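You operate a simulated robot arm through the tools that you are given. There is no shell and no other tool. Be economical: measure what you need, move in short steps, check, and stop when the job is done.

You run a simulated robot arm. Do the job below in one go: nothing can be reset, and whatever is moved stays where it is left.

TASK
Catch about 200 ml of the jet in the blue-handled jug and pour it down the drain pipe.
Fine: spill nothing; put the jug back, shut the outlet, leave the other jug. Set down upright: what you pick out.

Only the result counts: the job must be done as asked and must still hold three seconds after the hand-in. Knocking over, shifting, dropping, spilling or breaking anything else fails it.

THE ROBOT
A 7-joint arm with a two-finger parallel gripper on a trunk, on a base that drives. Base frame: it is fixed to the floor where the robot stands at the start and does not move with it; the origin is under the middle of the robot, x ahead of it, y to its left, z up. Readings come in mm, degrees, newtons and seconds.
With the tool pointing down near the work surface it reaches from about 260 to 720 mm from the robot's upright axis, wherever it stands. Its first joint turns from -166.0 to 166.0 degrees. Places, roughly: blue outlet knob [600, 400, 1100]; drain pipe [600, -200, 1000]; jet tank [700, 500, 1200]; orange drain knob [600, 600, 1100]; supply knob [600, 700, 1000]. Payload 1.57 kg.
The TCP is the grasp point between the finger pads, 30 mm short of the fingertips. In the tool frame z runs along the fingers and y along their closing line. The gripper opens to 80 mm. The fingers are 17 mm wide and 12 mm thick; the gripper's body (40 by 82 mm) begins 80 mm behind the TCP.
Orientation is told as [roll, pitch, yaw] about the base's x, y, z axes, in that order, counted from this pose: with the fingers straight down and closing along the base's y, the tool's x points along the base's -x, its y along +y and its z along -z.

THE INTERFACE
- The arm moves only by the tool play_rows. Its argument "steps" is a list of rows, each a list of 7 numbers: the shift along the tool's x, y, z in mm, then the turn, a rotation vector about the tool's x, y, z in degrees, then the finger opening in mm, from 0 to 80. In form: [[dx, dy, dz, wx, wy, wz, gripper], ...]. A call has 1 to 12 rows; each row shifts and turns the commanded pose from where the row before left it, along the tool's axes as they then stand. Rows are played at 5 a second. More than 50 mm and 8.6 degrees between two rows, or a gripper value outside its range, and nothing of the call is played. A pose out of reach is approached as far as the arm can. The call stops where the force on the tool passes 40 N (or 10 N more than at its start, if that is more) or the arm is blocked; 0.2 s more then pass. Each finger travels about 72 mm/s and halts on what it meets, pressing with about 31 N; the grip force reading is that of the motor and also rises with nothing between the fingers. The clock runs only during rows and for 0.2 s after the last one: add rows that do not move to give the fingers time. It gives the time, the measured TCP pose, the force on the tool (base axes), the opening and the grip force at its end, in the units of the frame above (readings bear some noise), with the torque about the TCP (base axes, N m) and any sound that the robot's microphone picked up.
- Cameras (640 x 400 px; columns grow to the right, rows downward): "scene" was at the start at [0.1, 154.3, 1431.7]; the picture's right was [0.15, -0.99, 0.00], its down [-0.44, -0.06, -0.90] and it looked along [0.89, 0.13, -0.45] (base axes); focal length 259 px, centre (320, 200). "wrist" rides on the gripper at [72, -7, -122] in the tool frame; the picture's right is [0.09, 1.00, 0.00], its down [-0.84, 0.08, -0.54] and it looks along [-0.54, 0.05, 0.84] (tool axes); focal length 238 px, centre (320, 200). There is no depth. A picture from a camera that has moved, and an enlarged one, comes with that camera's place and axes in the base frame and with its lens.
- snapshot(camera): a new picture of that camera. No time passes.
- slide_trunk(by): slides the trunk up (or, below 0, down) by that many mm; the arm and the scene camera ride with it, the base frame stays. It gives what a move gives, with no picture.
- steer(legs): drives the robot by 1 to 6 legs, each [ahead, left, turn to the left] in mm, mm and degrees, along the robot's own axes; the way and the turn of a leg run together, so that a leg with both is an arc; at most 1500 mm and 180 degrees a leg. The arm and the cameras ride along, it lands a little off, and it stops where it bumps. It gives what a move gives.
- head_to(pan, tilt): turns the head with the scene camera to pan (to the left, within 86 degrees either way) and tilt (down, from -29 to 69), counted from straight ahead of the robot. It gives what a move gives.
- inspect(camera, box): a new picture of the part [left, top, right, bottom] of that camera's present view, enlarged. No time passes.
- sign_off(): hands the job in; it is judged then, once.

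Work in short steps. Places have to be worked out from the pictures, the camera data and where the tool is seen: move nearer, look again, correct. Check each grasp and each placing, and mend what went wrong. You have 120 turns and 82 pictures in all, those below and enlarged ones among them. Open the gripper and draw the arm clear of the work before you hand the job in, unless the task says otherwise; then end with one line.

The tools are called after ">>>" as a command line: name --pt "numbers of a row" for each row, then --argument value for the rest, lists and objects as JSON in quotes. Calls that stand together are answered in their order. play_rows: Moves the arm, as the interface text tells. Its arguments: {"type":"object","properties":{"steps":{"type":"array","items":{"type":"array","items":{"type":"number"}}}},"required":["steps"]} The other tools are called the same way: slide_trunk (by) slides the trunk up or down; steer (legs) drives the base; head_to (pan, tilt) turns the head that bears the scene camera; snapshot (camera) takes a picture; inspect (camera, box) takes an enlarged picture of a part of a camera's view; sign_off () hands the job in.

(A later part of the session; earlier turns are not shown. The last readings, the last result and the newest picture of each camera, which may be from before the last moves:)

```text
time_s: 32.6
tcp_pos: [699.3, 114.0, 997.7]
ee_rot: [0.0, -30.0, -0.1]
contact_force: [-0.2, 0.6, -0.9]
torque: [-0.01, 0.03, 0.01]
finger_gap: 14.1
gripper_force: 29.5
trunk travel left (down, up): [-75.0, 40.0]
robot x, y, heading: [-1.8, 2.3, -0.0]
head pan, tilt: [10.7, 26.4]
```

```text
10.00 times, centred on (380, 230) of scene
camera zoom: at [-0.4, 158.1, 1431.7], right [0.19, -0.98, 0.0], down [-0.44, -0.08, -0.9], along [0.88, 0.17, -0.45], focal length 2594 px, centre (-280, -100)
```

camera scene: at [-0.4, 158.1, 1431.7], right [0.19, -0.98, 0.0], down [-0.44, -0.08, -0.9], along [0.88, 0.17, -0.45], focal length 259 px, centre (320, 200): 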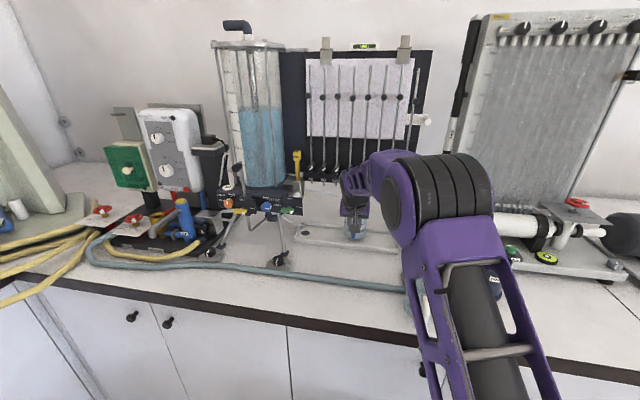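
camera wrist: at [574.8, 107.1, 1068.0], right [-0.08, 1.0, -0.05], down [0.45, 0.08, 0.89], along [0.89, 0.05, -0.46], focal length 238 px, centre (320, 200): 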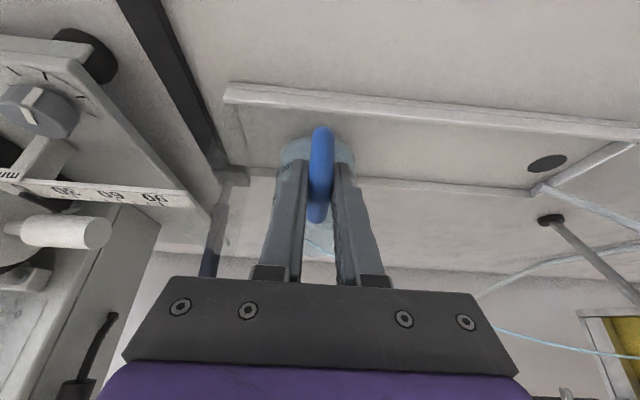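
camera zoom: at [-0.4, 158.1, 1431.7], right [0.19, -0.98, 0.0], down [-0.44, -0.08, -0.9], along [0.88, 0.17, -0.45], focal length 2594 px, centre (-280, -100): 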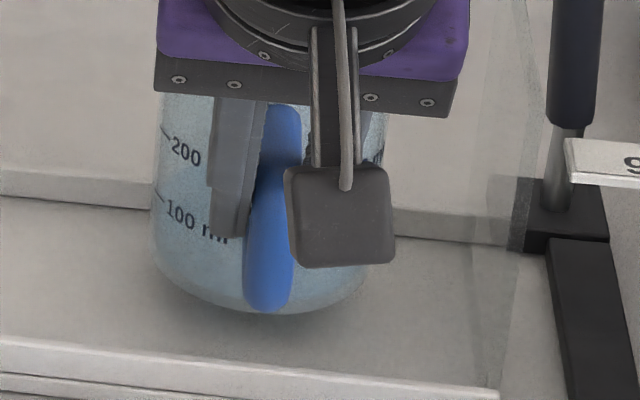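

Hard to see a level yet. I wait 5 more seconds.

>>> play_rows --pt "0 0 0 0 0 0 0" --pt "0 0 0 0 0 0 0" --pt "0 0 0 0 0 0 0" --pt "0 0 0 0 0 0 0" --pt "0 0 0 0 0 0 0" --pt "0 0 0 0 0 0 0" --pt "0 0 0 0 0 0 0" --pt "0 0 0 0 0 0 0" --pt "0 0 0 0 0 0 0" --pt "0 0 0 0 0 0 0" --pt "0 0 0 0 0 0 0" --pt "0 0 0 0 0 0 0"

>>> play_rows --pt "0 0 0 0 0 0 0" --pt "0 0 0 0 0 0 0" --pt "0 0 0 0 0 0 0" --pt "0 0 0 0 0 0 0" --pt "0 0 0 0 0 0 0" --pt "0 0 0 0 0 0 0" --pt "0 0 0 0 0 0 0" --pt "0 0 0 0 0 0 0" --pt "0 0 0 0 0 0 0" --pt "0 0 0 0 0 0 0" --pt "0 0 0 0 0 0 0" --pt "0 0 0 0 0 0 0"

>>> inspect --camera "scene" --box '[355, 210, 405, 250]'

```text
time_s: 35.2
tcp_pos: [698.7, 115.6, 998.3]
ee_rot: [0.0, -29.9, 0.0]
contact_force: [-0.4, 0.1, -2.0]
torque: [0.03, 0.08, 0.01]
finger_gap: 14.0
gripper_force: 30.6
trunk travel left (down, up): [-75.0, 40.0]
robot x, y, heading: [2.8, 1.7, 0.1]
head pan, tilt: [10.7, 26.4]
```

```text
time_s: 37.8
tcp_pos: [700.3, 114.3, 996.9]
ee_rot: [-0.1, -30.0, 0.1]
contact_force: [-0.6, 0.4, -2.8]
torque: [0.0, 0.09, 0.01]
finger_gap: 14.3
gripper_force: 30.0
trunk travel left (down, up): [-75.0, 40.0]
robot x, y, heading: [2.7, -1.2, -0.1]
head pan, tilt: [10.7, 26.4]
```

```text
10.00 times, centred on (380, 230) of scene
camera zoom: at [-0.3, 158.1, 1431.7], right [0.19, -0.98, 0.0], down [-0.44, -0.08, -0.9], along [0.88, 0.17, -0.45], focal length 2594 px, centre (-280, -100)
```

zoom: 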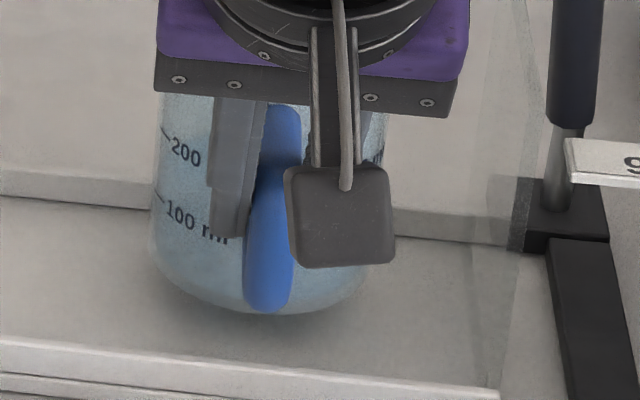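

Torque and force rise suggests roughly 80–100 ml so far. I look via the wrist camera for the level.

>>> inspect --camera "wrist" --box '[270, 120, 370, 260]'

>>> inspect --camera "scene" --box '[366, 215, 386, 245]'

```text
2.86 times, centred on (320, 190) of wrist
camera zoom: at [574.8, 107.2, 1068.0], right [-0.08, 1.0, -0.05], down [0.45, 0.08, 0.89], along [0.89, 0.05, -0.46], focal length 681 px, centre (320, 229)
```

zoom: 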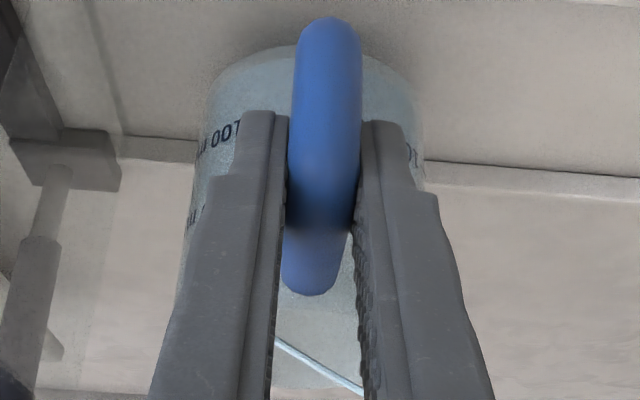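

```text
13.33 times, centred on (376, 230) of scene
camera zoom: at [-0.3, 158.1, 1431.7], right [0.19, -0.98, 0.0], down [-0.44, -0.08, -0.9], along [0.88, 0.17, -0.45], focal length 3459 px, centre (-427, -200)
```

zoom: 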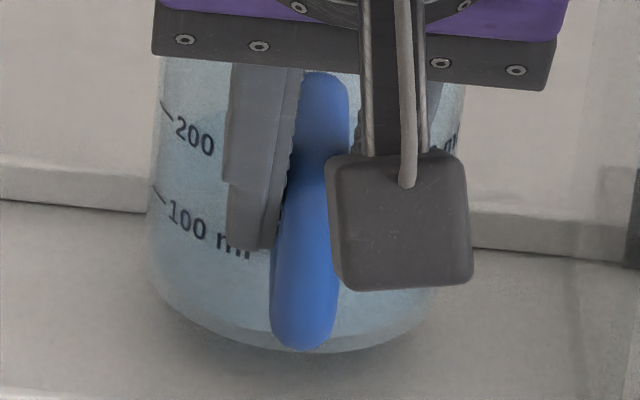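

Level isn't readable, so I take several short force readings while filling.

>>> play_rows --pt "0 0 0 0 0 0 0" --pt "0 0 0 0 0 0 0"

>>> play_rows --pt "0 0 0 0 0 0 0" --pt "0 0 0 0 0 0 0"

>>> play_rows --pt "0 0 0 0 0 0 0" --pt "0 0 0 0 0 0 0"

>>> play_rows --pt "0 0 0 0 0 0 0" --pt "0 0 0 0 0 0 0"

>>> inspect --camera "scene" --box '[366, 215, 386, 245]'

```text
time_s: 38.4
tcp_pos: [699.3, 115.6, 998.4]
ee_rot: [0.0, -30.0, 0.0]
contact_force: [0.8, 0.5, -1.3]
torque: [-0.03, 0.11, 0.0]
finger_gap: 14.0
gripper_force: 30.3
trunk travel left (down, up): [-75.0, 40.0]
robot x, y, heading: [-0.9, -0.2, 0.1]
head pan, tilt: [10.7, 26.4]
```

```text
time_s: 39.0
tcp_pos: [698.4, 114.4, 998.3]
ee_rot: [0.0, -29.9, 0.0]
contact_force: [-0.6, 0.2, -1.8]
torque: [-0.03, 0.15, 0.0]
finger_gap: 14.0
gripper_force: 30.9
trunk travel left (down, up): [-75.0, 40.0]
robot x, y, heading: [1.6, -1.7, -0.2]
head pan, tilt: [10.7, 26.4]
```

```text
time_s: 39.6
tcp_pos: [698.1, 114.7, 999.2]
ee_rot: [0.0, -30.0, -0.1]
contact_force: [-0.1, 0.3, -2.3]
torque: [0.01, 0.1, 0.01]
finger_gap: 14.3
gripper_force: 30.0
trunk travel left (down, up): [-75.0, 40.0]
robot x, y, heading: [-2.0, -3.2, -0.0]
head pan, tilt: [10.7, 26.4]
```

```text
time_s: 40.2
tcp_pos: [699.2, 115.0, 997.7]
ee_rot: [0.1, -30.0, 0.0]
contact_force: [1.0, 0.4, -2.4]
torque: [0.02, 0.11, -0.01]
finger_gap: 14.0
gripper_force: 30.3
trunk travel left (down, up): [-75.0, 40.0]
robot x, y, heading: [3.6, -1.6, 0.2]
head pan, tilt: [10.7, 26.4]
```

```text
13.33 times, centred on (376, 230) of scene
camera zoom: at [-0.3, 158.1, 1431.7], right [0.19, -0.98, 0.0], down [-0.44, -0.08, -0.9], along [0.88, 0.17, -0.45], focal length 3459 px, centre (-427, -200)
```

zoom: 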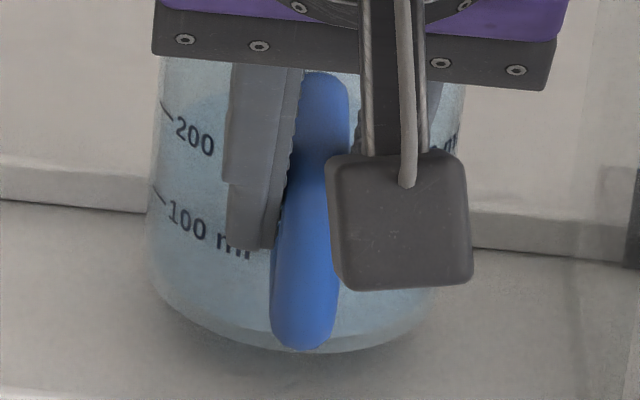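

Torque suggests ~110–130 ml after ~12 s (≈9–11 ml/s). I fill ~3 s more, then slide out of the jet to measure properly.

>>> play_rows --pt "0 0 0 0 0 0 0" --pt "0 0 0 0 0 0 0" --pt "0 0 0 0 0 0 0" --pt "0 0 0 0 0 0 0" --pt "0 0 0 0 0 0 0" --pt "0 0 0 0 0 0 0" --pt "0 0 0 0 0 0 0" --pt "0 0 0 0 0 0 0" --pt "0 0 0 0 0 0 0" --pt "0 0 0 0 0 0 0"

>>> play_rows --pt "0 8 0 0 0 0 0" --pt "0 14 0 0 0 0 0" --pt "0 18 0 0 0 0 0" --pt "0 18 0 0 0 0 0" --pt "0 12 0 0 0 0 0" --pt "0 6 0 0 0 0 0" --pt "0 0 0 0 0 0 0"

>>> snapshot --camera "wrist"

>>> inspect --camera "scene" --box '[320, 190, 400, 250]'

```text
time_s: 42.4
tcp_pos: [699.7, 114.7, 997.5]
ee_rot: [-0.1, -30.0, 0.0]
contact_force: [1.0, 0.1, -1.6]
torque: [-0.02, 0.12, -0.01]
finger_gap: 14.0
gripper_force: 30.6
trunk travel left (down, up): [-75.0, 40.0]
robot x, y, heading: [-2.7, -0.8, 0.1]
head pan, tilt: [10.7, 26.4]
```

```text
time_s: 44.0
tcp_pos: [699.8, 190.7, 997.8]
ee_rot: [0.0, -30.1, 0.0]
contact_force: [-0.8, 0.0, -2.4]
torque: [-0.01, 0.1, 0.0]
finger_gap: 14.2
gripper_force: 30.6
trunk travel left (down, up): [-75.0, 40.0]
robot x, y, heading: [0.8, -1.6, 0.0]
head pan, tilt: [10.7, 26.4]
```

```text
37 pictures are left
camera wrist: at [576.2, 183.5, 1069.0], right [-0.08, 1.0, -0.05], down [0.45, 0.08, 0.89], along [0.89, 0.05, -0.46], focal length 238 px, centre (320, 200)
```

wrist: 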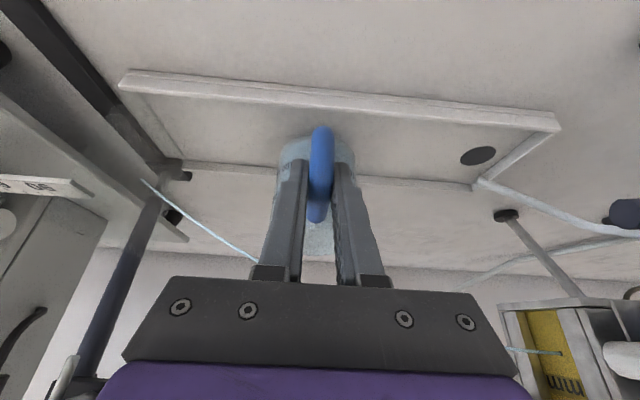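

```text
6.67 times, centred on (360, 220) of scene
camera zoom: at [-0.3, 158.2, 1431.7], right [0.19, -0.98, 0.0], down [-0.44, -0.08, -0.9], along [0.88, 0.17, -0.45], focal length 1729 px, centre (53, 67)
```

zoom: 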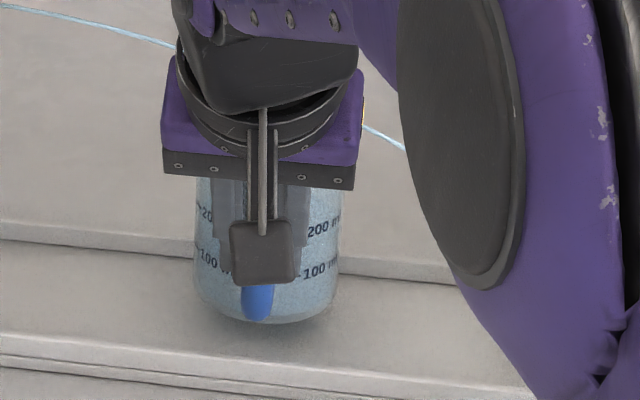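

Out of the jet. I take several readings and a close look at the level.

>>> play_rows --pt "0 0 0 0 0 0 0"

>>> play_rows --pt "0 0 0 0 0 0 0"

>>> play_rows --pt "0 0 0 0 0 0 0"

>>> play_rows --pt "0 0 0 0 0 0 0"

>>> play_rows --pt "0 0 0 0 0 0 0"

>>> play_rows --pt "0 0 0 0 0 0 0"

>>> play_rows --pt "0 0 0 0 0 0 0"

>>> play_rows --pt "0 0 0 0 0 0 0"

>>> inspect --camera "scene" --box '[338, 212, 368, 240]'

```text
time_s: 44.4
tcp_pos: [699.2, 190.3, 998.9]
ee_rot: [-0.1, -30.0, 0.0]
contact_force: [-0.8, -0.4, -1.7]
torque: [0.01, 0.09, 0.02]
finger_gap: 14.1
gripper_force: 30.6
trunk travel left (down, up): [-75.0, 40.0]
robot x, y, heading: [1.4, -0.6, 0.0]
head pan, tilt: [10.7, 26.4]
```

```text
time_s: 44.8
tcp_pos: [700.4, 190.5, 999.3]
ee_rot: [0.0, -30.0, 0.0]
contact_force: [0.4, -0.3, -2.1]
torque: [0.02, 0.13, 0.01]
finger_gap: 14.1
gripper_force: 30.5
trunk travel left (down, up): [-75.0, 40.0]
robot x, y, heading: [-1.3, -0.1, -0.1]
head pan, tilt: [10.7, 26.4]
```

```text
time_s: 45.2
tcp_pos: [701.5, 190.4, 998.7]
ee_rot: [0.0, -29.9, 0.0]
contact_force: [-0.2, -0.1, -2.6]
torque: [0.01, 0.1, -0.04]
finger_gap: 14.3
gripper_force: 30.5
trunk travel left (down, up): [-75.0, 40.0]
robot x, y, heading: [0.2, -0.1, 0.2]
head pan, tilt: [10.7, 26.4]
```

```text
time_s: 45.6
tcp_pos: [700.7, 190.1, 999.5]
ee_rot: [0.0, -30.1, 0.0]
contact_force: [0.5, 0.1, -1.5]
torque: [0.0, 0.1, -0.03]
finger_gap: 13.9
gripper_force: 30.6
trunk travel left (down, up): [-75.0, 40.0]
robot x, y, heading: [1.0, 1.9, -0.0]
head pan, tilt: [10.7, 26.4]
```

```text
time_s: 46.0
tcp_pos: [701.0, 190.3, 998.4]
ee_rot: [0.0, -29.9, 0.1]
contact_force: [0.3, -0.1, -2.7]
torque: [0.01, 0.12, -0.03]
finger_gap: 14.0
gripper_force: 30.9
trunk travel left (down, up): [-75.0, 40.0]
robot x, y, heading: [1.4, 4.0, -0.1]
head pan, tilt: [10.7, 26.4]
```

```text
time_s: 46.4
tcp_pos: [700.3, 190.0, 998.6]
ee_rot: [0.0, -30.0, -0.1]
contact_force: [-0.4, 0.5, -2.4]
torque: [0.02, 0.14, 0.02]
finger_gap: 14.1
gripper_force: 30.4
trunk travel left (down, up): [-75.0, 40.0]
robot x, y, heading: [1.3, -0.9, 0.1]
head pan, tilt: [10.7, 26.4]
```

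```text
time_s: 46.8
tcp_pos: [701.1, 190.7, 999.0]
ee_rot: [0.1, -30.0, 0.0]
contact_force: [-0.2, 0.5, -2.0]
torque: [0.01, 0.1, 0.0]
finger_gap: 14.1
gripper_force: 30.4
trunk travel left (down, up): [-75.0, 40.0]
robot x, y, heading: [1.8, -0.0, 0.1]
head pan, tilt: [10.7, 26.4]
```

```text
time_s: 47.2
tcp_pos: [700.9, 190.2, 999.1]
ee_rot: [0.1, -30.1, 0.1]
contact_force: [0.2, 0.0, -2.1]
torque: [0.01, 0.11, -0.01]
finger_gap: 14.6
gripper_force: 30.5
trunk travel left (down, up): [-75.0, 40.0]
robot x, y, heading: [-2.1, -0.8, -0.0]
head pan, tilt: [10.7, 26.4]
```

```text
14.29 times, centred on (353, 226) of scene
camera zoom: at [-0.3, 158.1, 1431.7], right [0.19, -0.98, 0.0], down [-0.44, -0.08, -0.9], along [0.88, 0.17, -0.45], focal length 3706 px, centre (-151, -171)
```

zoom: 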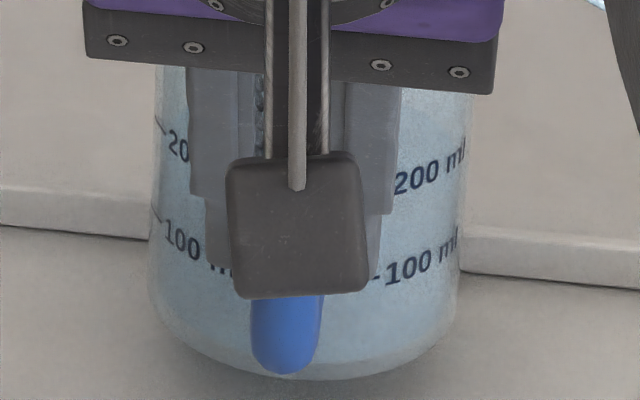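

Averages give about 120 ml of water (≈8 ml/s). I check the wrist view closely for a visible level.

>>> inspect --camera "wrist" --box '[270, 130, 310, 230]'

```text
4.00 times, centred on (290, 180) of wrist
camera zoom: at [576.2, 183.3, 1069.1], right [-0.08, 1.0, -0.05], down [0.45, 0.08, 0.89], along [0.89, 0.05, -0.46], focal length 953 px, centre (440, 280)
```

zoom: 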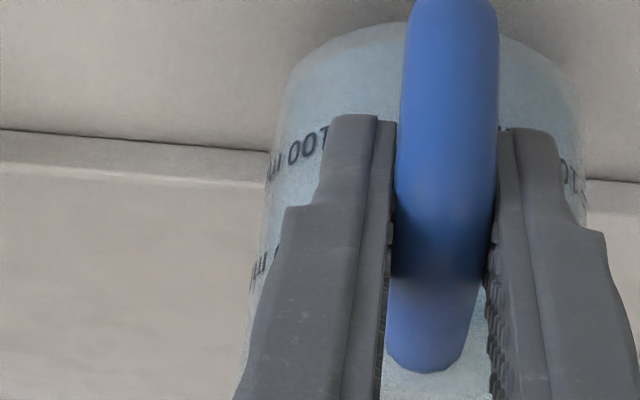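

Level not readable; I rely on weight. I re-enter the jet for about 10 s more.

>>> play_rows --pt "0 -16 0 0 0 0 0" --pt "0 -20 0 0 0 0 0" --pt "0 -20 0 0 0 0 0" --pt "0 -20 0 0 0 0 0" --pt "0 0 0 0 0 0 0" --pt "0 0 0 0 0 0 0" --pt "0 0 0 0 0 0 0" --pt "0 0 0 0 0 0 0" --pt "0 0 0 0 0 0 0" --pt "0 0 0 0 0 0 0" --pt "0 0 0 0 0 0 0" --pt "0 0 0 0 0 0 0"

>>> play_rows --pt "0 0 0 0 0 0 0" --pt "0 0 0 0 0 0 0" --pt "0 0 0 0 0 0 0" --pt "0 0 0 0 0 0 0" --pt "0 0 0 0 0 0 0" --pt "0 0 0 0 0 0 0" --pt "0 0 0 0 0 0 0" --pt "0 0 0 0 0 0 0" --pt "0 0 0 0 0 0 0" --pt "0 0 0 0 0 0 0" --pt "0 0 0 0 0 0 0" --pt "0 0 0 0 0 0 0"

>>> play_rows --pt "0 0 0 0 0 0 0" --pt "0 0 0 0 0 0 0" --pt "0 0 0 0 0 0 0" --pt "0 0 0 0 0 0 0" --pt "0 0 0 0 0 0 0" --pt "0 0 0 0 0 0 0" --pt "0 0 0 0 0 0 0" --pt "0 0 0 0 0 0 0" --pt "0 0 0 0 0 0 0" --pt "0 0 0 0 0 0 0" --pt "0 0 0 0 0 0 0" --pt "0 0 0 0 0 0 0"

>>> inspect --camera "scene" --box '[360, 210, 396, 246]'

```text
time_s: 49.8
tcp_pos: [698.9, 112.6, 997.9]
ee_rot: [0.0, -29.9, 0.0]
contact_force: [-0.4, -0.7, -2.4]
torque: [-0.01, 0.11, 0.01]
finger_gap: 14.1
gripper_force: 30.6
trunk travel left (down, up): [-75.0, 40.0]
robot x, y, heading: [-0.1, 1.8, 0.2]
head pan, tilt: [10.7, 26.4]
```

```text
time_s: 52.4
tcp_pos: [698.8, 113.1, 998.5]
ee_rot: [0.0, -30.0, 0.0]
contact_force: [-0.2, -0.6, -2.1]
torque: [-0.01, 0.16, 0.05]
finger_gap: 13.8
gripper_force: 30.7
trunk travel left (down, up): [-75.0, 40.0]
robot x, y, heading: [1.0, -2.3, -0.0]
head pan, tilt: [10.7, 26.4]
```

```text
time_s: 55.0
tcp_pos: [699.1, 112.6, 998.5]
ee_rot: [-0.1, -30.0, 0.0]
contact_force: [-0.4, 0.3, -3.5]
torque: [0.0, 0.15, -0.01]
finger_gap: 14.3
gripper_force: 30.5
trunk travel left (down, up): [-75.0, 40.0]
robot x, y, heading: [0.5, -1.6, -0.2]
head pan, tilt: [10.7, 26.4]
```

```text
11.11 times, centred on (378, 228) of scene
camera zoom: at [-0.2, 158.1, 1431.7], right [0.19, -0.98, 0.0], down [-0.44, -0.08, -0.9], along [0.88, 0.17, -0.45], focal length 2882 px, centre (-324, -111)
```

zoom: 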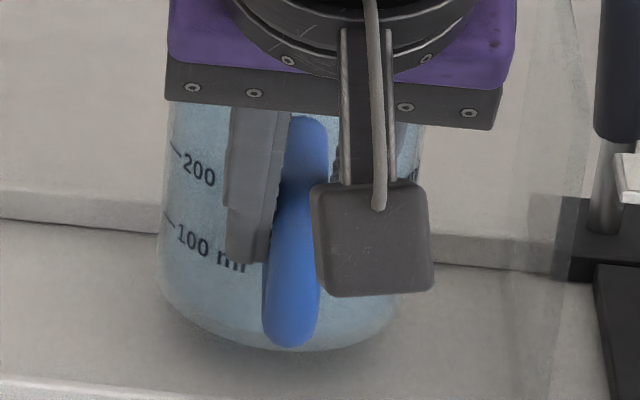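

About 175 ml by estimate. I hold ~1 s more, exit, and take a set of readings.

>>> play_rows --pt "0 0 0 0 0 0 0" --pt "0 0 0 0 0 0 0" --pt "0 0 0 0 0 0 0" --pt "0 0 0 0 0 0 0" --pt "0 0 0 0 0 0 0" --pt "0 8 0 0 0 0 0" --pt "0 14 0 0 0 0 0" --pt "0 18 0 0 0 0 0" --pt "0 18 0 0 0 0 0" --pt "0 12 0 0 0 0 0" --pt "0 6 0 0 0 0 0" --pt "0 0 0 0 0 0 0"

>>> play_rows --pt "0 0 0 0 0 0 0"

>>> play_rows --pt "0 0 0 0 0 0 0"

>>> play_rows --pt "0 0 0 0 0 0 0"

>>> play_rows --pt "0 0 0 0 0 0 0"

>>> play_rows --pt "0 0 0 0 0 0 0"

>>> play_rows --pt "0 0 0 0 0 0 0"

>>> play_rows --pt "0 0 0 0 0 0 0"

>>> play_rows --pt "0 0 0 0 0 0 0"

>>> inspect --camera "scene" --box '[338, 212, 368, 240]'

```text
time_s: 57.6
tcp_pos: [700.3, 189.2, 998.6]
ee_rot: [0.1, -30.1, -0.1]
contact_force: [0.2, -0.5, -3.3]
torque: [-0.03, 0.16, -0.01]
finger_gap: 14.0
gripper_force: 30.8
trunk travel left (down, up): [-75.0, 40.0]
robot x, y, heading: [-2.4, -0.5, 0.2]
head pan, tilt: [10.7, 26.4]
```

```text
time_s: 58.0
tcp_pos: [699.1, 188.5, 998.5]
ee_rot: [0.1, -30.1, 0.0]
contact_force: [-0.7, 0.4, -2.0]
torque: [0.02, 0.15, 0.01]
finger_gap: 13.8
gripper_force: 30.6
trunk travel left (down, up): [-75.0, 40.0]
robot x, y, heading: [2.6, -1.2, -0.1]
head pan, tilt: [10.7, 26.4]
```

```text
time_s: 58.4
tcp_pos: [701.0, 188.7, 998.7]
ee_rot: [0.0, -30.0, 0.0]
contact_force: [0.0, -0.7, -2.6]
torque: [0.0, 0.17, -0.01]
finger_gap: 13.9
gripper_force: 30.0
trunk travel left (down, up): [-75.0, 40.0]
robot x, y, heading: [0.4, 1.5, 0.1]
head pan, tilt: [10.7, 26.4]
```

```text
time_s: 58.8
tcp_pos: [700.1, 188.9, 998.5]
ee_rot: [0.0, -30.1, 0.0]
contact_force: [-0.4, 0.0, -3.3]
torque: [-0.01, 0.14, -0.04]
finger_gap: 14.2
gripper_force: 30.4
trunk travel left (down, up): [-75.0, 40.0]
robot x, y, heading: [0.0, 3.8, -0.0]
head pan, tilt: [10.7, 26.4]
```

```text
time_s: 59.2
tcp_pos: [700.2, 188.2, 998.0]
ee_rot: [0.1, -30.1, 0.0]
contact_force: [0.1, 0.7, -3.0]
torque: [0.01, 0.15, 0.01]
finger_gap: 14.2
gripper_force: 30.1
trunk travel left (down, up): [-75.0, 40.0]
robot x, y, heading: [2.6, -1.8, 0.0]
head pan, tilt: [10.7, 26.4]
```

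```text
time_s: 59.6
tcp_pos: [699.7, 188.8, 998.8]
ee_rot: [0.0, -30.0, 0.0]
contact_force: [-0.3, -0.5, -3.7]
torque: [-0.01, 0.16, 0.01]
finger_gap: 14.3
gripper_force: 30.9
trunk travel left (down, up): [-75.0, 40.0]
robot x, y, heading: [0.9, -1.2, -0.2]
head pan, tilt: [10.7, 26.4]
```

```text
time_s: 60.0
tcp_pos: [700.6, 188.8, 998.3]
ee_rot: [0.1, -30.0, 0.1]
contact_force: [0.1, 0.8, -2.6]
torque: [-0.03, 0.18, 0.02]
finger_gap: 14.0
gripper_force: 30.3
trunk travel left (down, up): [-75.0, 40.0]
robot x, y, heading: [2.6, 3.1, 0.1]
head pan, tilt: [10.7, 26.4]
```

```text
time_s: 60.4
tcp_pos: [700.1, 188.6, 998.9]
ee_rot: [0.0, -29.9, 0.1]
contact_force: [0.3, 0.2, -3.2]
torque: [-0.03, 0.19, -0.03]
finger_gap: 14.0
gripper_force: 30.4
trunk travel left (down, up): [-75.0, 40.0]
robot x, y, heading: [-1.4, 4.3, -0.2]
head pan, tilt: [10.7, 26.4]
```

```text
time_s: 60.8
tcp_pos: [699.9, 188.4, 998.0]
ee_rot: [0.0, -30.0, 0.0]
contact_force: [-0.9, 0.4, -3.1]
torque: [0.01, 0.16, 0.01]
finger_gap: 14.0
gripper_force: 29.9
trunk travel left (down, up): [-75.0, 40.0]
robot x, y, heading: [0.3, 1.3, -0.0]
head pan, tilt: [10.7, 26.4]
```

```text
14.29 times, centred on (353, 226) of scene
camera zoom: at [-0.2, 158.2, 1431.7], right [0.19, -0.98, 0.0], down [-0.44, -0.08, -0.9], along [0.88, 0.17, -0.45], focal length 3706 px, centre (-151, -171)
```

zoom: 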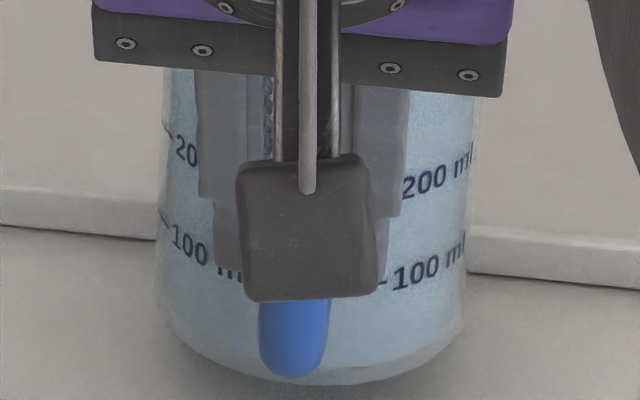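

Readings average ~200 ml (torque 0.162, force −3.0 N). Now I shift left and up slightly, and back out from under the jet.

>>> play_rows --pt "0 12 0 0 0 0 0" --pt "-1 16 -1.73 0 0 0 0" --pt "-1.5 10 -2.6 0 0 0 0" --pt "-1.5 0 -2.6 0 0 0 0" --pt "8 0 -4.6 0 0 0 0" --pt "16 0 -9.2 0 0 0 0" --pt "22 0 -12.7 0 0 0 0" --pt "24 0 -13.9 0 0 0 0" --pt "24 0 -13.9 0 0 0 0" --pt "18 0 -10.4 0 0 0 0" --pt "9 0 -5.2 0 0 0 0" --pt "0 0 0 0 0 0 0"

>>> snapshot --camera "scene"

```text
time_s: 63.4
tcp_pos: [560.4, 228.1, 1006.7]
ee_rot: [-0.1, -30.0, -0.1]
contact_force: [0.1, -0.9, -3.2]
torque: [-0.01, 0.13, 0.01]
finger_gap: 14.2
gripper_force: 30.1
trunk travel left (down, up): [-75.0, 40.0]
robot x, y, heading: [2.1, -2.5, -0.2]
head pan, tilt: [10.7, 26.4]
```

```text
31 pictures are left
camera scene: at [-0.3, 158.2, 1431.7], right [0.19, -0.98, 0.0], down [-0.44, -0.08, -0.9], along [0.88, 0.17, -0.45], focal length 259 px, centre (320, 200)
```

scene: 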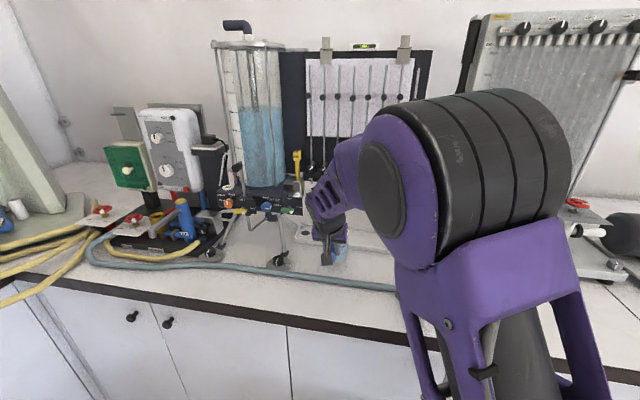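

Clear of the tray. I raise to TCP z≈1110 while moving back to x≈450.

>>> play_rows --pt "-5 0 -8.7 0 0 0 0" --pt "-9 0 -15.6 0 0 0 0" --pt "-9 0 -15.6 0 0 0 0" --pt "-9 0 -15.6 0 0 0 0" --pt "-9 0 -15.6 0 0 0 0" --pt "-7 0 -12.1 0 0 0 0" --pt "-4 0 -7 0 0 0 0" --pt "12 0 -6.9 0 0 0 0" --pt "22 0 -12.7 0 0 0 0" --pt "26 0 -15 0 0 0 0" --pt "22 0 -12.7 0 0 0 0" --pt "13 0 -7.5 0 0 0 0"

>>> play_rows --pt "0 -12 0 0 0 0 0" --pt "0 -25 0 0 0 0 0" --pt "0 -35 0 0 0 0 0" --pt "0 -38 0 0 0 0 0" --pt "0 -38 0 0 0 0 0" --pt "0 -38 0 0 0 0 0" --pt "0 -38 0 0 0 0 0" --pt "0 -38 0 0 0 0 0" --pt "0 -38 0 0 0 0 0" --pt "0 -30 0 0 0 0 0" --pt "0 -20 0 0 0 0 0" --pt "0 -10 0 0 0 0 0"

>>> snapshot --camera "wrist"

>>> snapshot --camera "scene"

```text
time_s: 66.0
tcp_pos: [451.7, 226.1, 1107.3]
ee_rot: [-0.2, -29.8, 0.1]
contact_force: [1.0, 0.5, -2.7]
torque: [0.01, 0.17, 0.0]
finger_gap: 13.7
gripper_force: 30.1
trunk travel left (down, up): [-75.0, 40.0]
robot x, y, heading: [1.2, -0.0, -0.1]
head pan, tilt: [10.7, 26.4]
```

```text
time_s: 68.6
tcp_pos: [449.4, -131.5, 1110.0]
ee_rot: [-0.1, -29.7, 0.1]
contact_force: [0.4, 0.1, -3.4]
torque: [-0.03, 0.17, 0.03]
finger_gap: 14.1
gripper_force: 30.9
trunk travel left (down, up): [-75.0, 40.0]
robot x, y, heading: [4.3, -1.8, -0.0]
head pan, tilt: [10.7, 26.4]
```

```text
30 pictures are left
camera wrist: at [326.0, -139.1, 1180.1], right [-0.08, 1.0, -0.05], down [0.46, 0.08, 0.89], along [0.89, 0.05, -0.46], focal length 238 px, centre (320, 200)
```

wrist: 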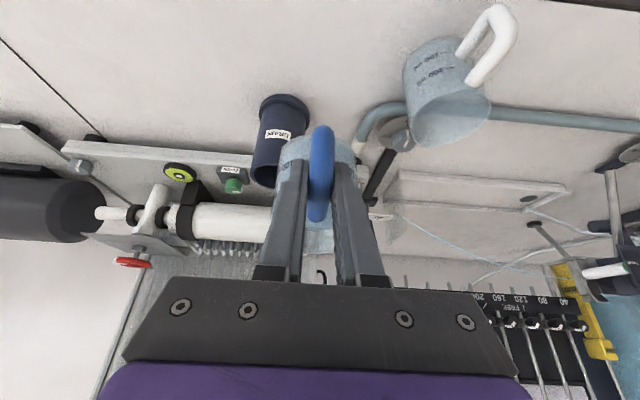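

```text
29 pictures are left
camera scene: at [1.6, 129.1, 1438.9], right [-0.13, -0.99, 0.0], down [-0.37, 0.05, -0.93], along [0.92, -0.12, -0.37], focal length 259 px, centre (320, 200)
```

scene: 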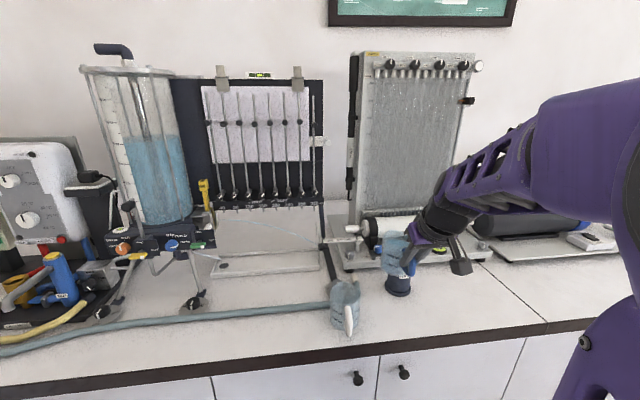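

Good view of the pipe now. I enlarge both for positions and to see the water level.

>>> inspect --camera "scene" --box '[365, 215, 445, 305]'

>>> inspect --camera "wrist" --box '[230, 80, 390, 260]'

```text
4.44 times, centred on (405, 260) of scene
camera zoom: at [1.6, 129.1, 1438.9], right [-0.13, -0.99, 0.0], down [-0.37, 0.05, -0.93], along [0.92, -0.12, -0.37], focal length 1153 px, centre (-58, -67)
```

zoom: 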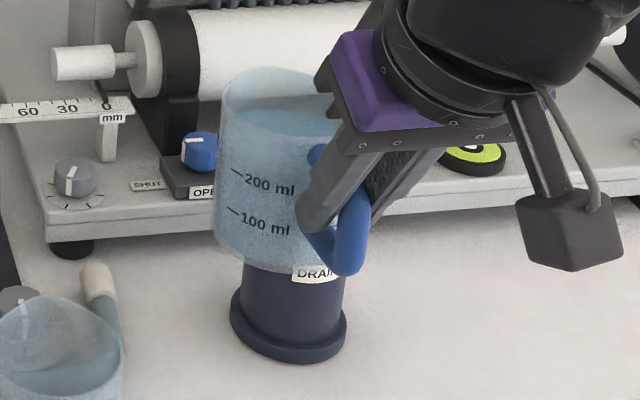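

```text
2.22 times, centred on (310, 170) of wrist
camera zoom: at [326.0, -139.1, 1180.1], right [-0.08, 1.0, -0.05], down [0.46, 0.08, 0.89], along [0.89, 0.05, -0.46], focal length 530 px, centre (342, 267)
```

zoom: 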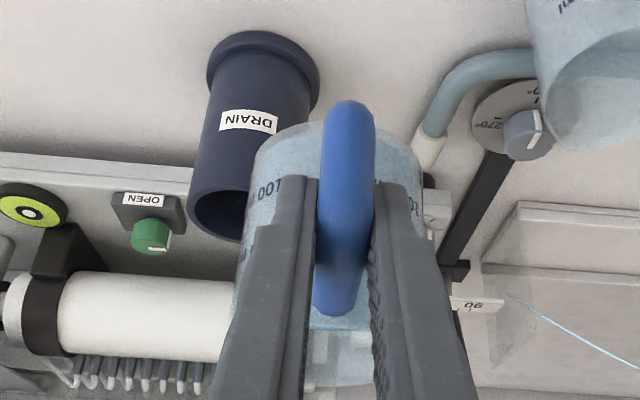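

I can see a surface ellipse in the jug; zoom in more to read the level.

>>> inspect --camera "scene" --box '[380, 226, 412, 246]'

>>> inspect --camera "scene" --box '[380, 240, 412, 280]'

```text
16.00 times, centred on (396, 236) of scene
camera zoom: at [1.6, 129.1, 1438.9], right [-0.13, -0.99, 0.0], down [-0.37, 0.05, -0.93], along [0.92, -0.12, -0.37], focal length 4151 px, centre (-896, -376)
```

zoom: 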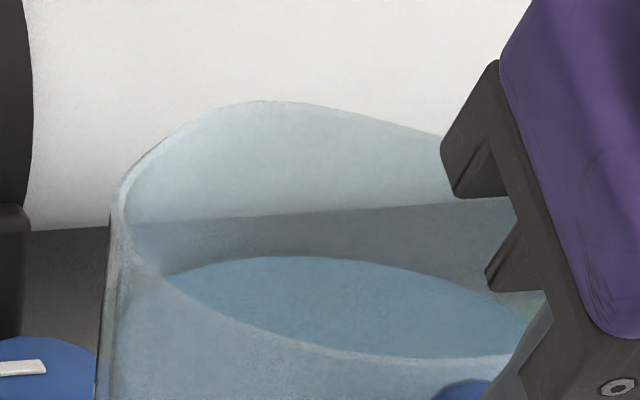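

```text
10.00 times, centred on (396, 260) of scene
camera zoom: at [1.6, 129.1, 1438.9], right [-0.13, -0.99, 0.0], down [-0.37, 0.05, -0.93], along [0.92, -0.12, -0.37], focal length 2594 px, centre (-440, -400)
```

zoom: 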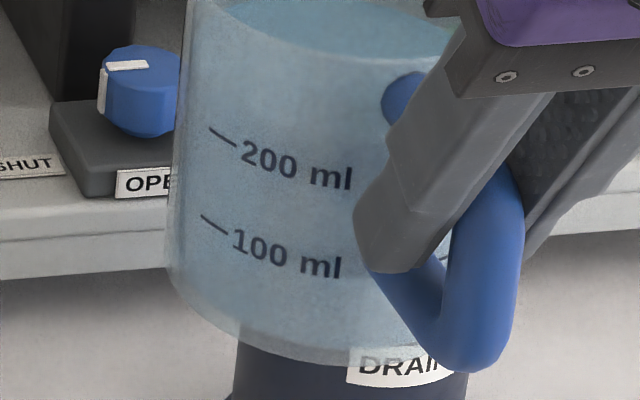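

Level reads just above the 200 mark (~210 ml), good. Pipe is at ≈(584,−184), top z≈1010. I move the jug forward above it at height, then roll to 40° (below the pour angle) to test the wrist.

>>> play_rows --pt "-10 -2 5.8 0 0 0 0" --pt "-17 -2 9.8 0 0 0 0" --pt "-17 -1 9.8 0 0 0 0" --pt "-12 0 6.9 0 0 0 0" --pt "-5.5 0 3.2 0 0 0 0" --pt "0 0 0 0 0 0 0" --pt "0 0 0 -5.2 0 3 0" --pt "0 0 0 -5.2 0 3 0" --pt "0 0 0 -6.06 0 3.5 0" --pt "0 0 0 -6.06 0 3.5 0" --pt "0 0 0 -6.06 0 3.5 0" --pt "0 0 0 -6.06 0 3.5 0"

>>> snapshot --camera "scene"

```text
time_s: 71.2
tcp_pos: [521.4, -137.0, 1110.6]
ee_rot: [44.1, -22.4, -20.4]
contact_force: [-0.1, -0.4, -3.3]
torque: [-0.13, 0.13, 0.01]
finger_gap: 14.2
gripper_force: 30.5
trunk travel left (down, up): [-75.0, 40.0]
robot x, y, heading: [-0.7, -0.3, 0.1]
head pan, tilt: [10.7, 26.4]
```

```text
24 pictures are left
camera scene: at [-0.3, 158.1, 1431.7], right [0.19, -0.98, 0.0], down [-0.44, -0.08, -0.9], along [0.88, 0.17, -0.45], focal length 259 px, centre (320, 200)
```

scene: 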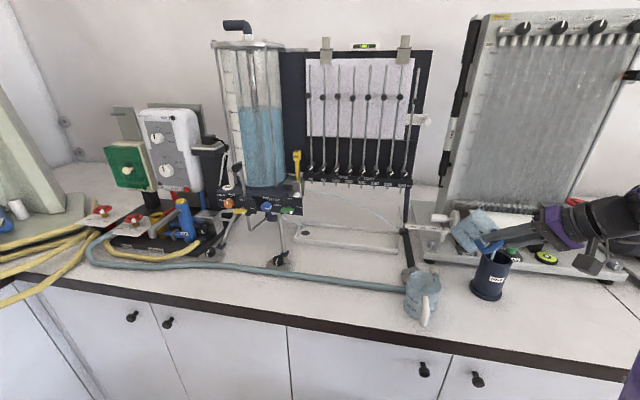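

The roll tracks exactly. I zoom in to see jug versus pipe.

>>> inspect --camera "scene" --box '[435, 195, 545, 305]'

```text
3.64 times, centred on (490, 250) of scene
camera zoom: at [-0.3, 158.1, 1431.7], right [0.19, -0.98, 0.0], down [-0.44, -0.08, -0.9], along [0.88, 0.17, -0.45], focal length 943 px, centre (-298, 18)
```

zoom: 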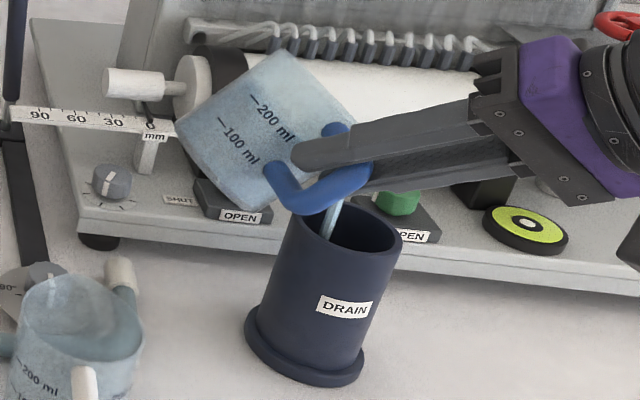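

It already began pouring at 40° and the stream falls into the pipe. I lower 30 mm with a 5 mm shift toward the pipe centre to keep the stream tight.

>>> play_rows --pt "3.3 -7.7 5.7 0 0 0 0" --pt "3.3 -7.7 5.7 0 0 0 0" --pt "3.3 -7.7 5.7 0 0 0 0" --pt "0 0 0 0 0 0 0"

>>> inspect --camera "scene" --box '[450, 205, 530, 285]'

```text
time_s: 72.2
tcp_pos: [520.8, -142.5, 1081.3]
ee_rot: [44.2, -22.5, -20.4]
contact_force: [0.2, -0.2, -3.1]
torque: [-0.06, 0.13, -0.01]
finger_gap: 14.1
gripper_force: 30.2
trunk travel left (down, up): [-75.0, 40.0]
robot x, y, heading: [0.8, -2.4, -0.0]
head pan, tilt: [10.7, 26.4]
```

```text
5.00 times, centred on (490, 245) of scene
camera zoom: at [-0.3, 158.0, 1431.7], right [0.19, -0.98, 0.0], down [-0.44, -0.08, -0.9], along [0.88, 0.17, -0.45], focal length 1297 px, centre (-530, -25)
```

zoom: 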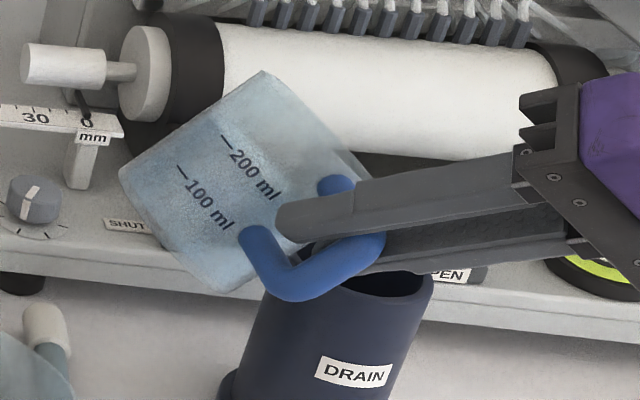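

Continue rolling slowly from 40° to about 72°, checking midway.

>>> play_rows --pt "0 0 0 -3.46 0 2 0" --pt "0 0 0 -3.46 0 2 0" --pt "0 0 0 -3.46 0 2 0" --pt "0 0 0 -3.46 0 2 0" --pt "0 0 0 0 0 0 0"

>>> inspect --camera "scene" --box '[450, 205, 530, 285]'

```text
time_s: 73.4
tcp_pos: [521.1, -142.0, 1081.1]
ee_rot: [59.7, -16.2, -25.7]
contact_force: [-0.5, -0.2, -2.7]
torque: [-0.05, 0.11, 0.01]
finger_gap: 14.0
gripper_force: 30.3
trunk travel left (down, up): [-75.0, 40.0]
robot x, y, heading: [-0.4, 0.4, 0.1]
head pan, tilt: [10.7, 26.4]
```

```text
5.00 times, centred on (490, 245) of scene
camera zoom: at [-0.3, 158.0, 1431.7], right [0.19, -0.98, 0.0], down [-0.44, -0.08, -0.9], along [0.88, 0.17, -0.45], focal length 1297 px, centre (-530, -25)
```

zoom: 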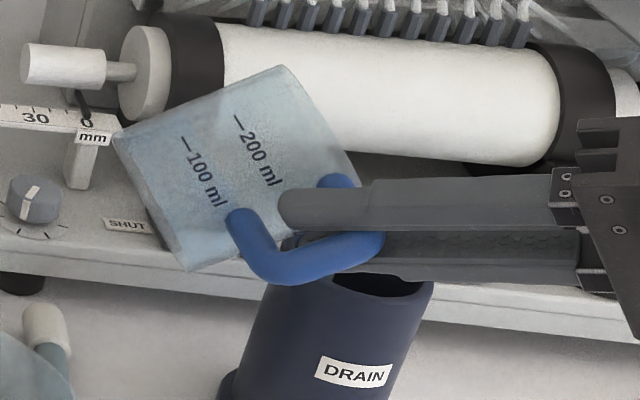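

No spill seen; weight is dropping. Continue to ~90°.

>>> play_rows --pt "0 0 0 -2.6 0 1.5 0" --pt "0 0 0 -2.6 0 1.5 0" --pt "0 0 0 -2.6 0 1.5 0" --pt "0 0 0 -2.6 0 1.5 0" --pt "0 0 0 -2.6 0 1.5 0" --pt "0 0 0 -2.6 0 1.5 0" --pt "0 0 0 -2.6 0 1.5 0" --pt "0 0 0 -2.6 0 1.5 0" --pt "0 0 0 -2.6 0 1.5 0" --pt "0 0 0 -2.6 0 1.5 0" --pt "0 0 0 0 0 0 0"

>>> inspect --camera "scene" --box '[450, 205, 530, 285]'

```text
time_s: 75.8
tcp_pos: [520.9, -142.1, 1081.3]
ee_rot: [86.6, -2.0, -30.0]
contact_force: [0.0, 0.0, -1.2]
torque: [-0.06, 0.02, 0.0]
finger_gap: 14.1
gripper_force: 30.4
trunk travel left (down, up): [-75.0, 40.0]
robot x, y, heading: [-0.9, -0.8, -0.0]
head pan, tilt: [10.7, 26.4]
```

```text
5.00 times, centred on (490, 245) of scene
camera zoom: at [-0.4, 158.1, 1431.7], right [0.19, -0.98, 0.0], down [-0.44, -0.08, -0.9], along [0.88, 0.17, -0.45], focal length 1297 px, centre (-530, -25)
```

zoom: 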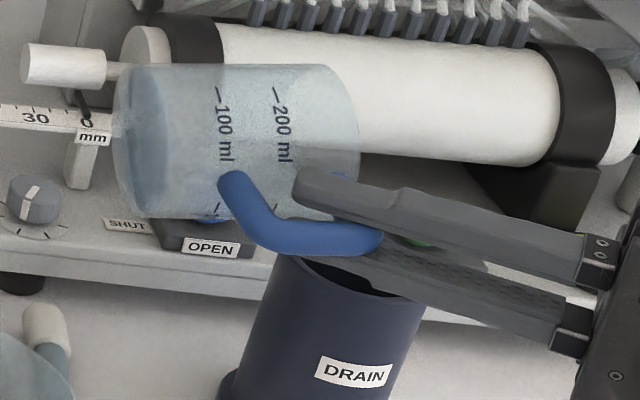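

Nearly empty. Roll on to ~104° with an 8 mm shift over the pipe, and hold to drip.

>>> play_rows --pt "-1 0 -1.73 -3.46 0 2 0" --pt "-1 0 -1.73 -3.46 0 2 0" --pt "-1 0 -1.73 -3.46 0 2 0" --pt "-1 0 -1.73 -3.46 0 2 0" --pt "0 0 0 -1.73 0 1 0" --pt "0 0 0 0 0 0 0" --pt "0 0 0 0 0 0 0" --pt "0 0 0 0 0 0 0" --pt "0 0 0 0 0 0 0" --pt "0 0 0 0 0 0 0"

>>> inspect --camera "scene" --box '[435, 195, 545, 305]'

```text
time_s: 78.0
tcp_pos: [520.3, -150.0, 1080.7]
ee_rot: [102.1, 7.0, -29.3]
contact_force: [0.7, -1.2, -0.1]
torque: [-0.04, 0.04, 0.01]
finger_gap: 13.7
gripper_force: 30.8
trunk travel left (down, up): [-75.0, 40.0]
robot x, y, heading: [0.8, -1.1, -0.0]
head pan, tilt: [10.7, 26.4]
```

```text
3.64 times, centred on (490, 250) of scene
camera zoom: at [-0.4, 158.1, 1431.7], right [0.19, -0.98, 0.0], down [-0.44, -0.08, -0.9], along [0.88, 0.17, -0.45], focal length 943 px, centre (-298, 18)
```

zoom: 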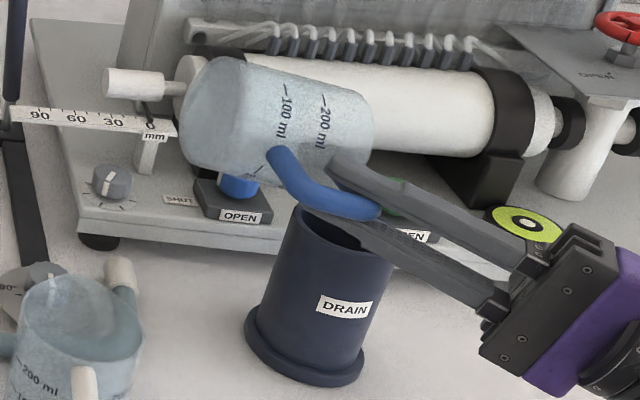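

Empty with no spill on the counter. I raise 30 mm and roll back upright.

>>> play_rows --pt "1.8 14.5 3.1 0 0 0 0" --pt "1.8 14.5 3.1 0 0 0 0" --pt "0 0 0 6.93 0 -4 0" --pt "0 0 0 6.93 0 -4 0" --pt "0 0 0 6.93 0 -4 0" --pt "0 0 0 6.93 0 -4 0" --pt "0 0 0 6.93 0 -4 0" --pt "0 0 0 6.93 0 -4 0" --pt "0 0 0 6.93 0 -4 0" --pt "0 0 0 6.93 0 -4 0" --pt "0 0 0 6.93 0 -4 0" --pt "0 0 0 6.93 0 -4 0"

>>> play_rows --pt "0 0 0 6.93 0 -4 0" --pt "0 0 0 6.93 0 -4 0" --pt "0 0 0 6.93 0 -4 0" --pt "0 0 0 0 0 0 0"

```text
time_s: 80.6
tcp_pos: [521.1, -149.7, 1111.4]
ee_rot: [27.0, -27.1, -13.2]
contact_force: [-0.3, -0.7, -0.4]
torque: [-0.04, 0.07, 0.01]
finger_gap: 14.0
gripper_force: 30.7
trunk travel left (down, up): [-75.0, 40.0]
robot x, y, heading: [-0.0, 4.9, 0.0]
head pan, tilt: [10.7, 26.4]
```

```text
time_s: 81.6
tcp_pos: [522.1, -150.2, 1110.8]
ee_rot: [-0.2, -29.9, 0.2]
contact_force: [-0.1, 0.0, -1.2]
torque: [0.01, 0.05, 0.0]
finger_gap: 14.0
gripper_force: 29.4
trunk travel left (down, up): [-75.0, 40.0]
robot x, y, heading: [-1.3, -0.4, -0.2]
head pan, tilt: [10.7, 26.4]
```

Upright again. I move back to x≈427 and then left to y≈467 at height.

>>> play_rows --pt "12 0 -6.9 0 0 0 0" --pt "24 0 -13.9 0 0 0 0" --pt "24 0 -13.9 0 0 0 0" --pt "21.8 0 -12.6 0 0 0 0" --pt "0 20 0 0 0 0 0" --pt "0 38 0 0 0 0 0" --pt "0 42 0 0 0 0 0" --pt "0 42 0 0 0 0 0" --pt "0 42 0 0 0 0 0" --pt "0 42 0 0 0 0 0" --pt "0 42 0 0 0 0 0" --pt "0 42 0 0 0 0 0"

>>> play_rows --pt "0 42 0 0 0 0 0" --pt "0 42 0 0 0 0 0" --pt "0 42 0 0 0 0 0" --pt "0 42 0 0 0 0 0" --pt "0 42 0 0 0 0 0" --pt "0 38 0 0 0 0 0" --pt "0 32 0 0 0 0 0" --pt "0 18 0 0 0 0 0" --pt "0 9 0 0 0 0 0" --pt "0 0 0 0 0 0 0"

```text
time_s: 82.8
tcp_pos: [428.7, -134.4, 1045.0]
ee_rot: [3.1, -21.8, -1.2]
contact_force: [0.8, -0.3, -0.2]
torque: [0.02, 0.04, -0.02]
finger_gap: 14.1
gripper_force: 30.5
trunk travel left (down, up): [-75.0, 40.0]
robot x, y, heading: [0.4, -1.8, -0.0]
head pan, tilt: [10.7, 26.4]
stopped in row 6: the arm was blocked; the commanded pose is now the measured one
```

```text
time_s: 85.0
tcp_pos: [430.2, 173.2, 1061.0]
ee_rot: [3.0, -21.8, -1.3]
contact_force: [-0.5, 0.7, -1.0]
torque: [0.04, 0.04, -0.01]
finger_gap: 14.4
gripper_force: 30.6
trunk travel left (down, up): [-75.0, 40.0]
robot x, y, heading: [0.2, 2.0, 0.1]
head pan, tilt: [10.7, 26.4]
```

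The arm was blocked partway (wrist limit) and the jug passed lower than planned; I check the white jug immediately.

>>> snapshot --camera "scene"

>>> snapshot --camera "wrist"

```text
18 pictures are left
camera scene: at [1.5, 145.3, 1433.8], right [0.05, -1.0, 0.0], down [-0.42, -0.02, -0.91], along [0.9, 0.04, -0.42], focal length 259 px, centre (320, 200)
```

scene: 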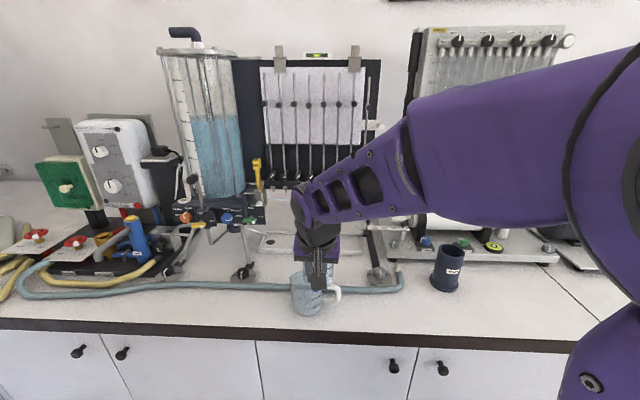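

```text
17 pictures are left
camera wrist: at [316.8, 161.7, 1147.5], right [-0.08, 1.0, 0.01], down [0.58, 0.04, 0.82], along [0.81, 0.08, -0.58], focal length 238 px, centre (320, 200)
```

wrist: 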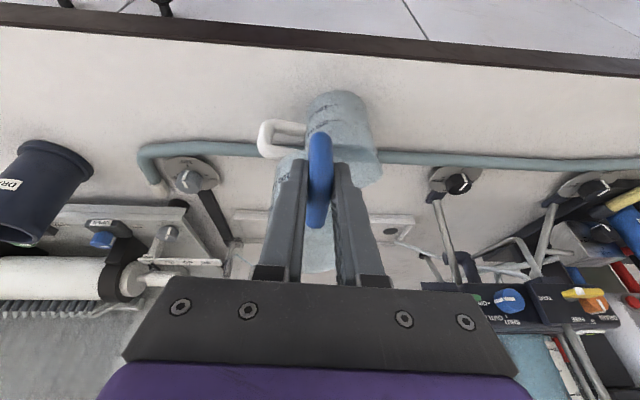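

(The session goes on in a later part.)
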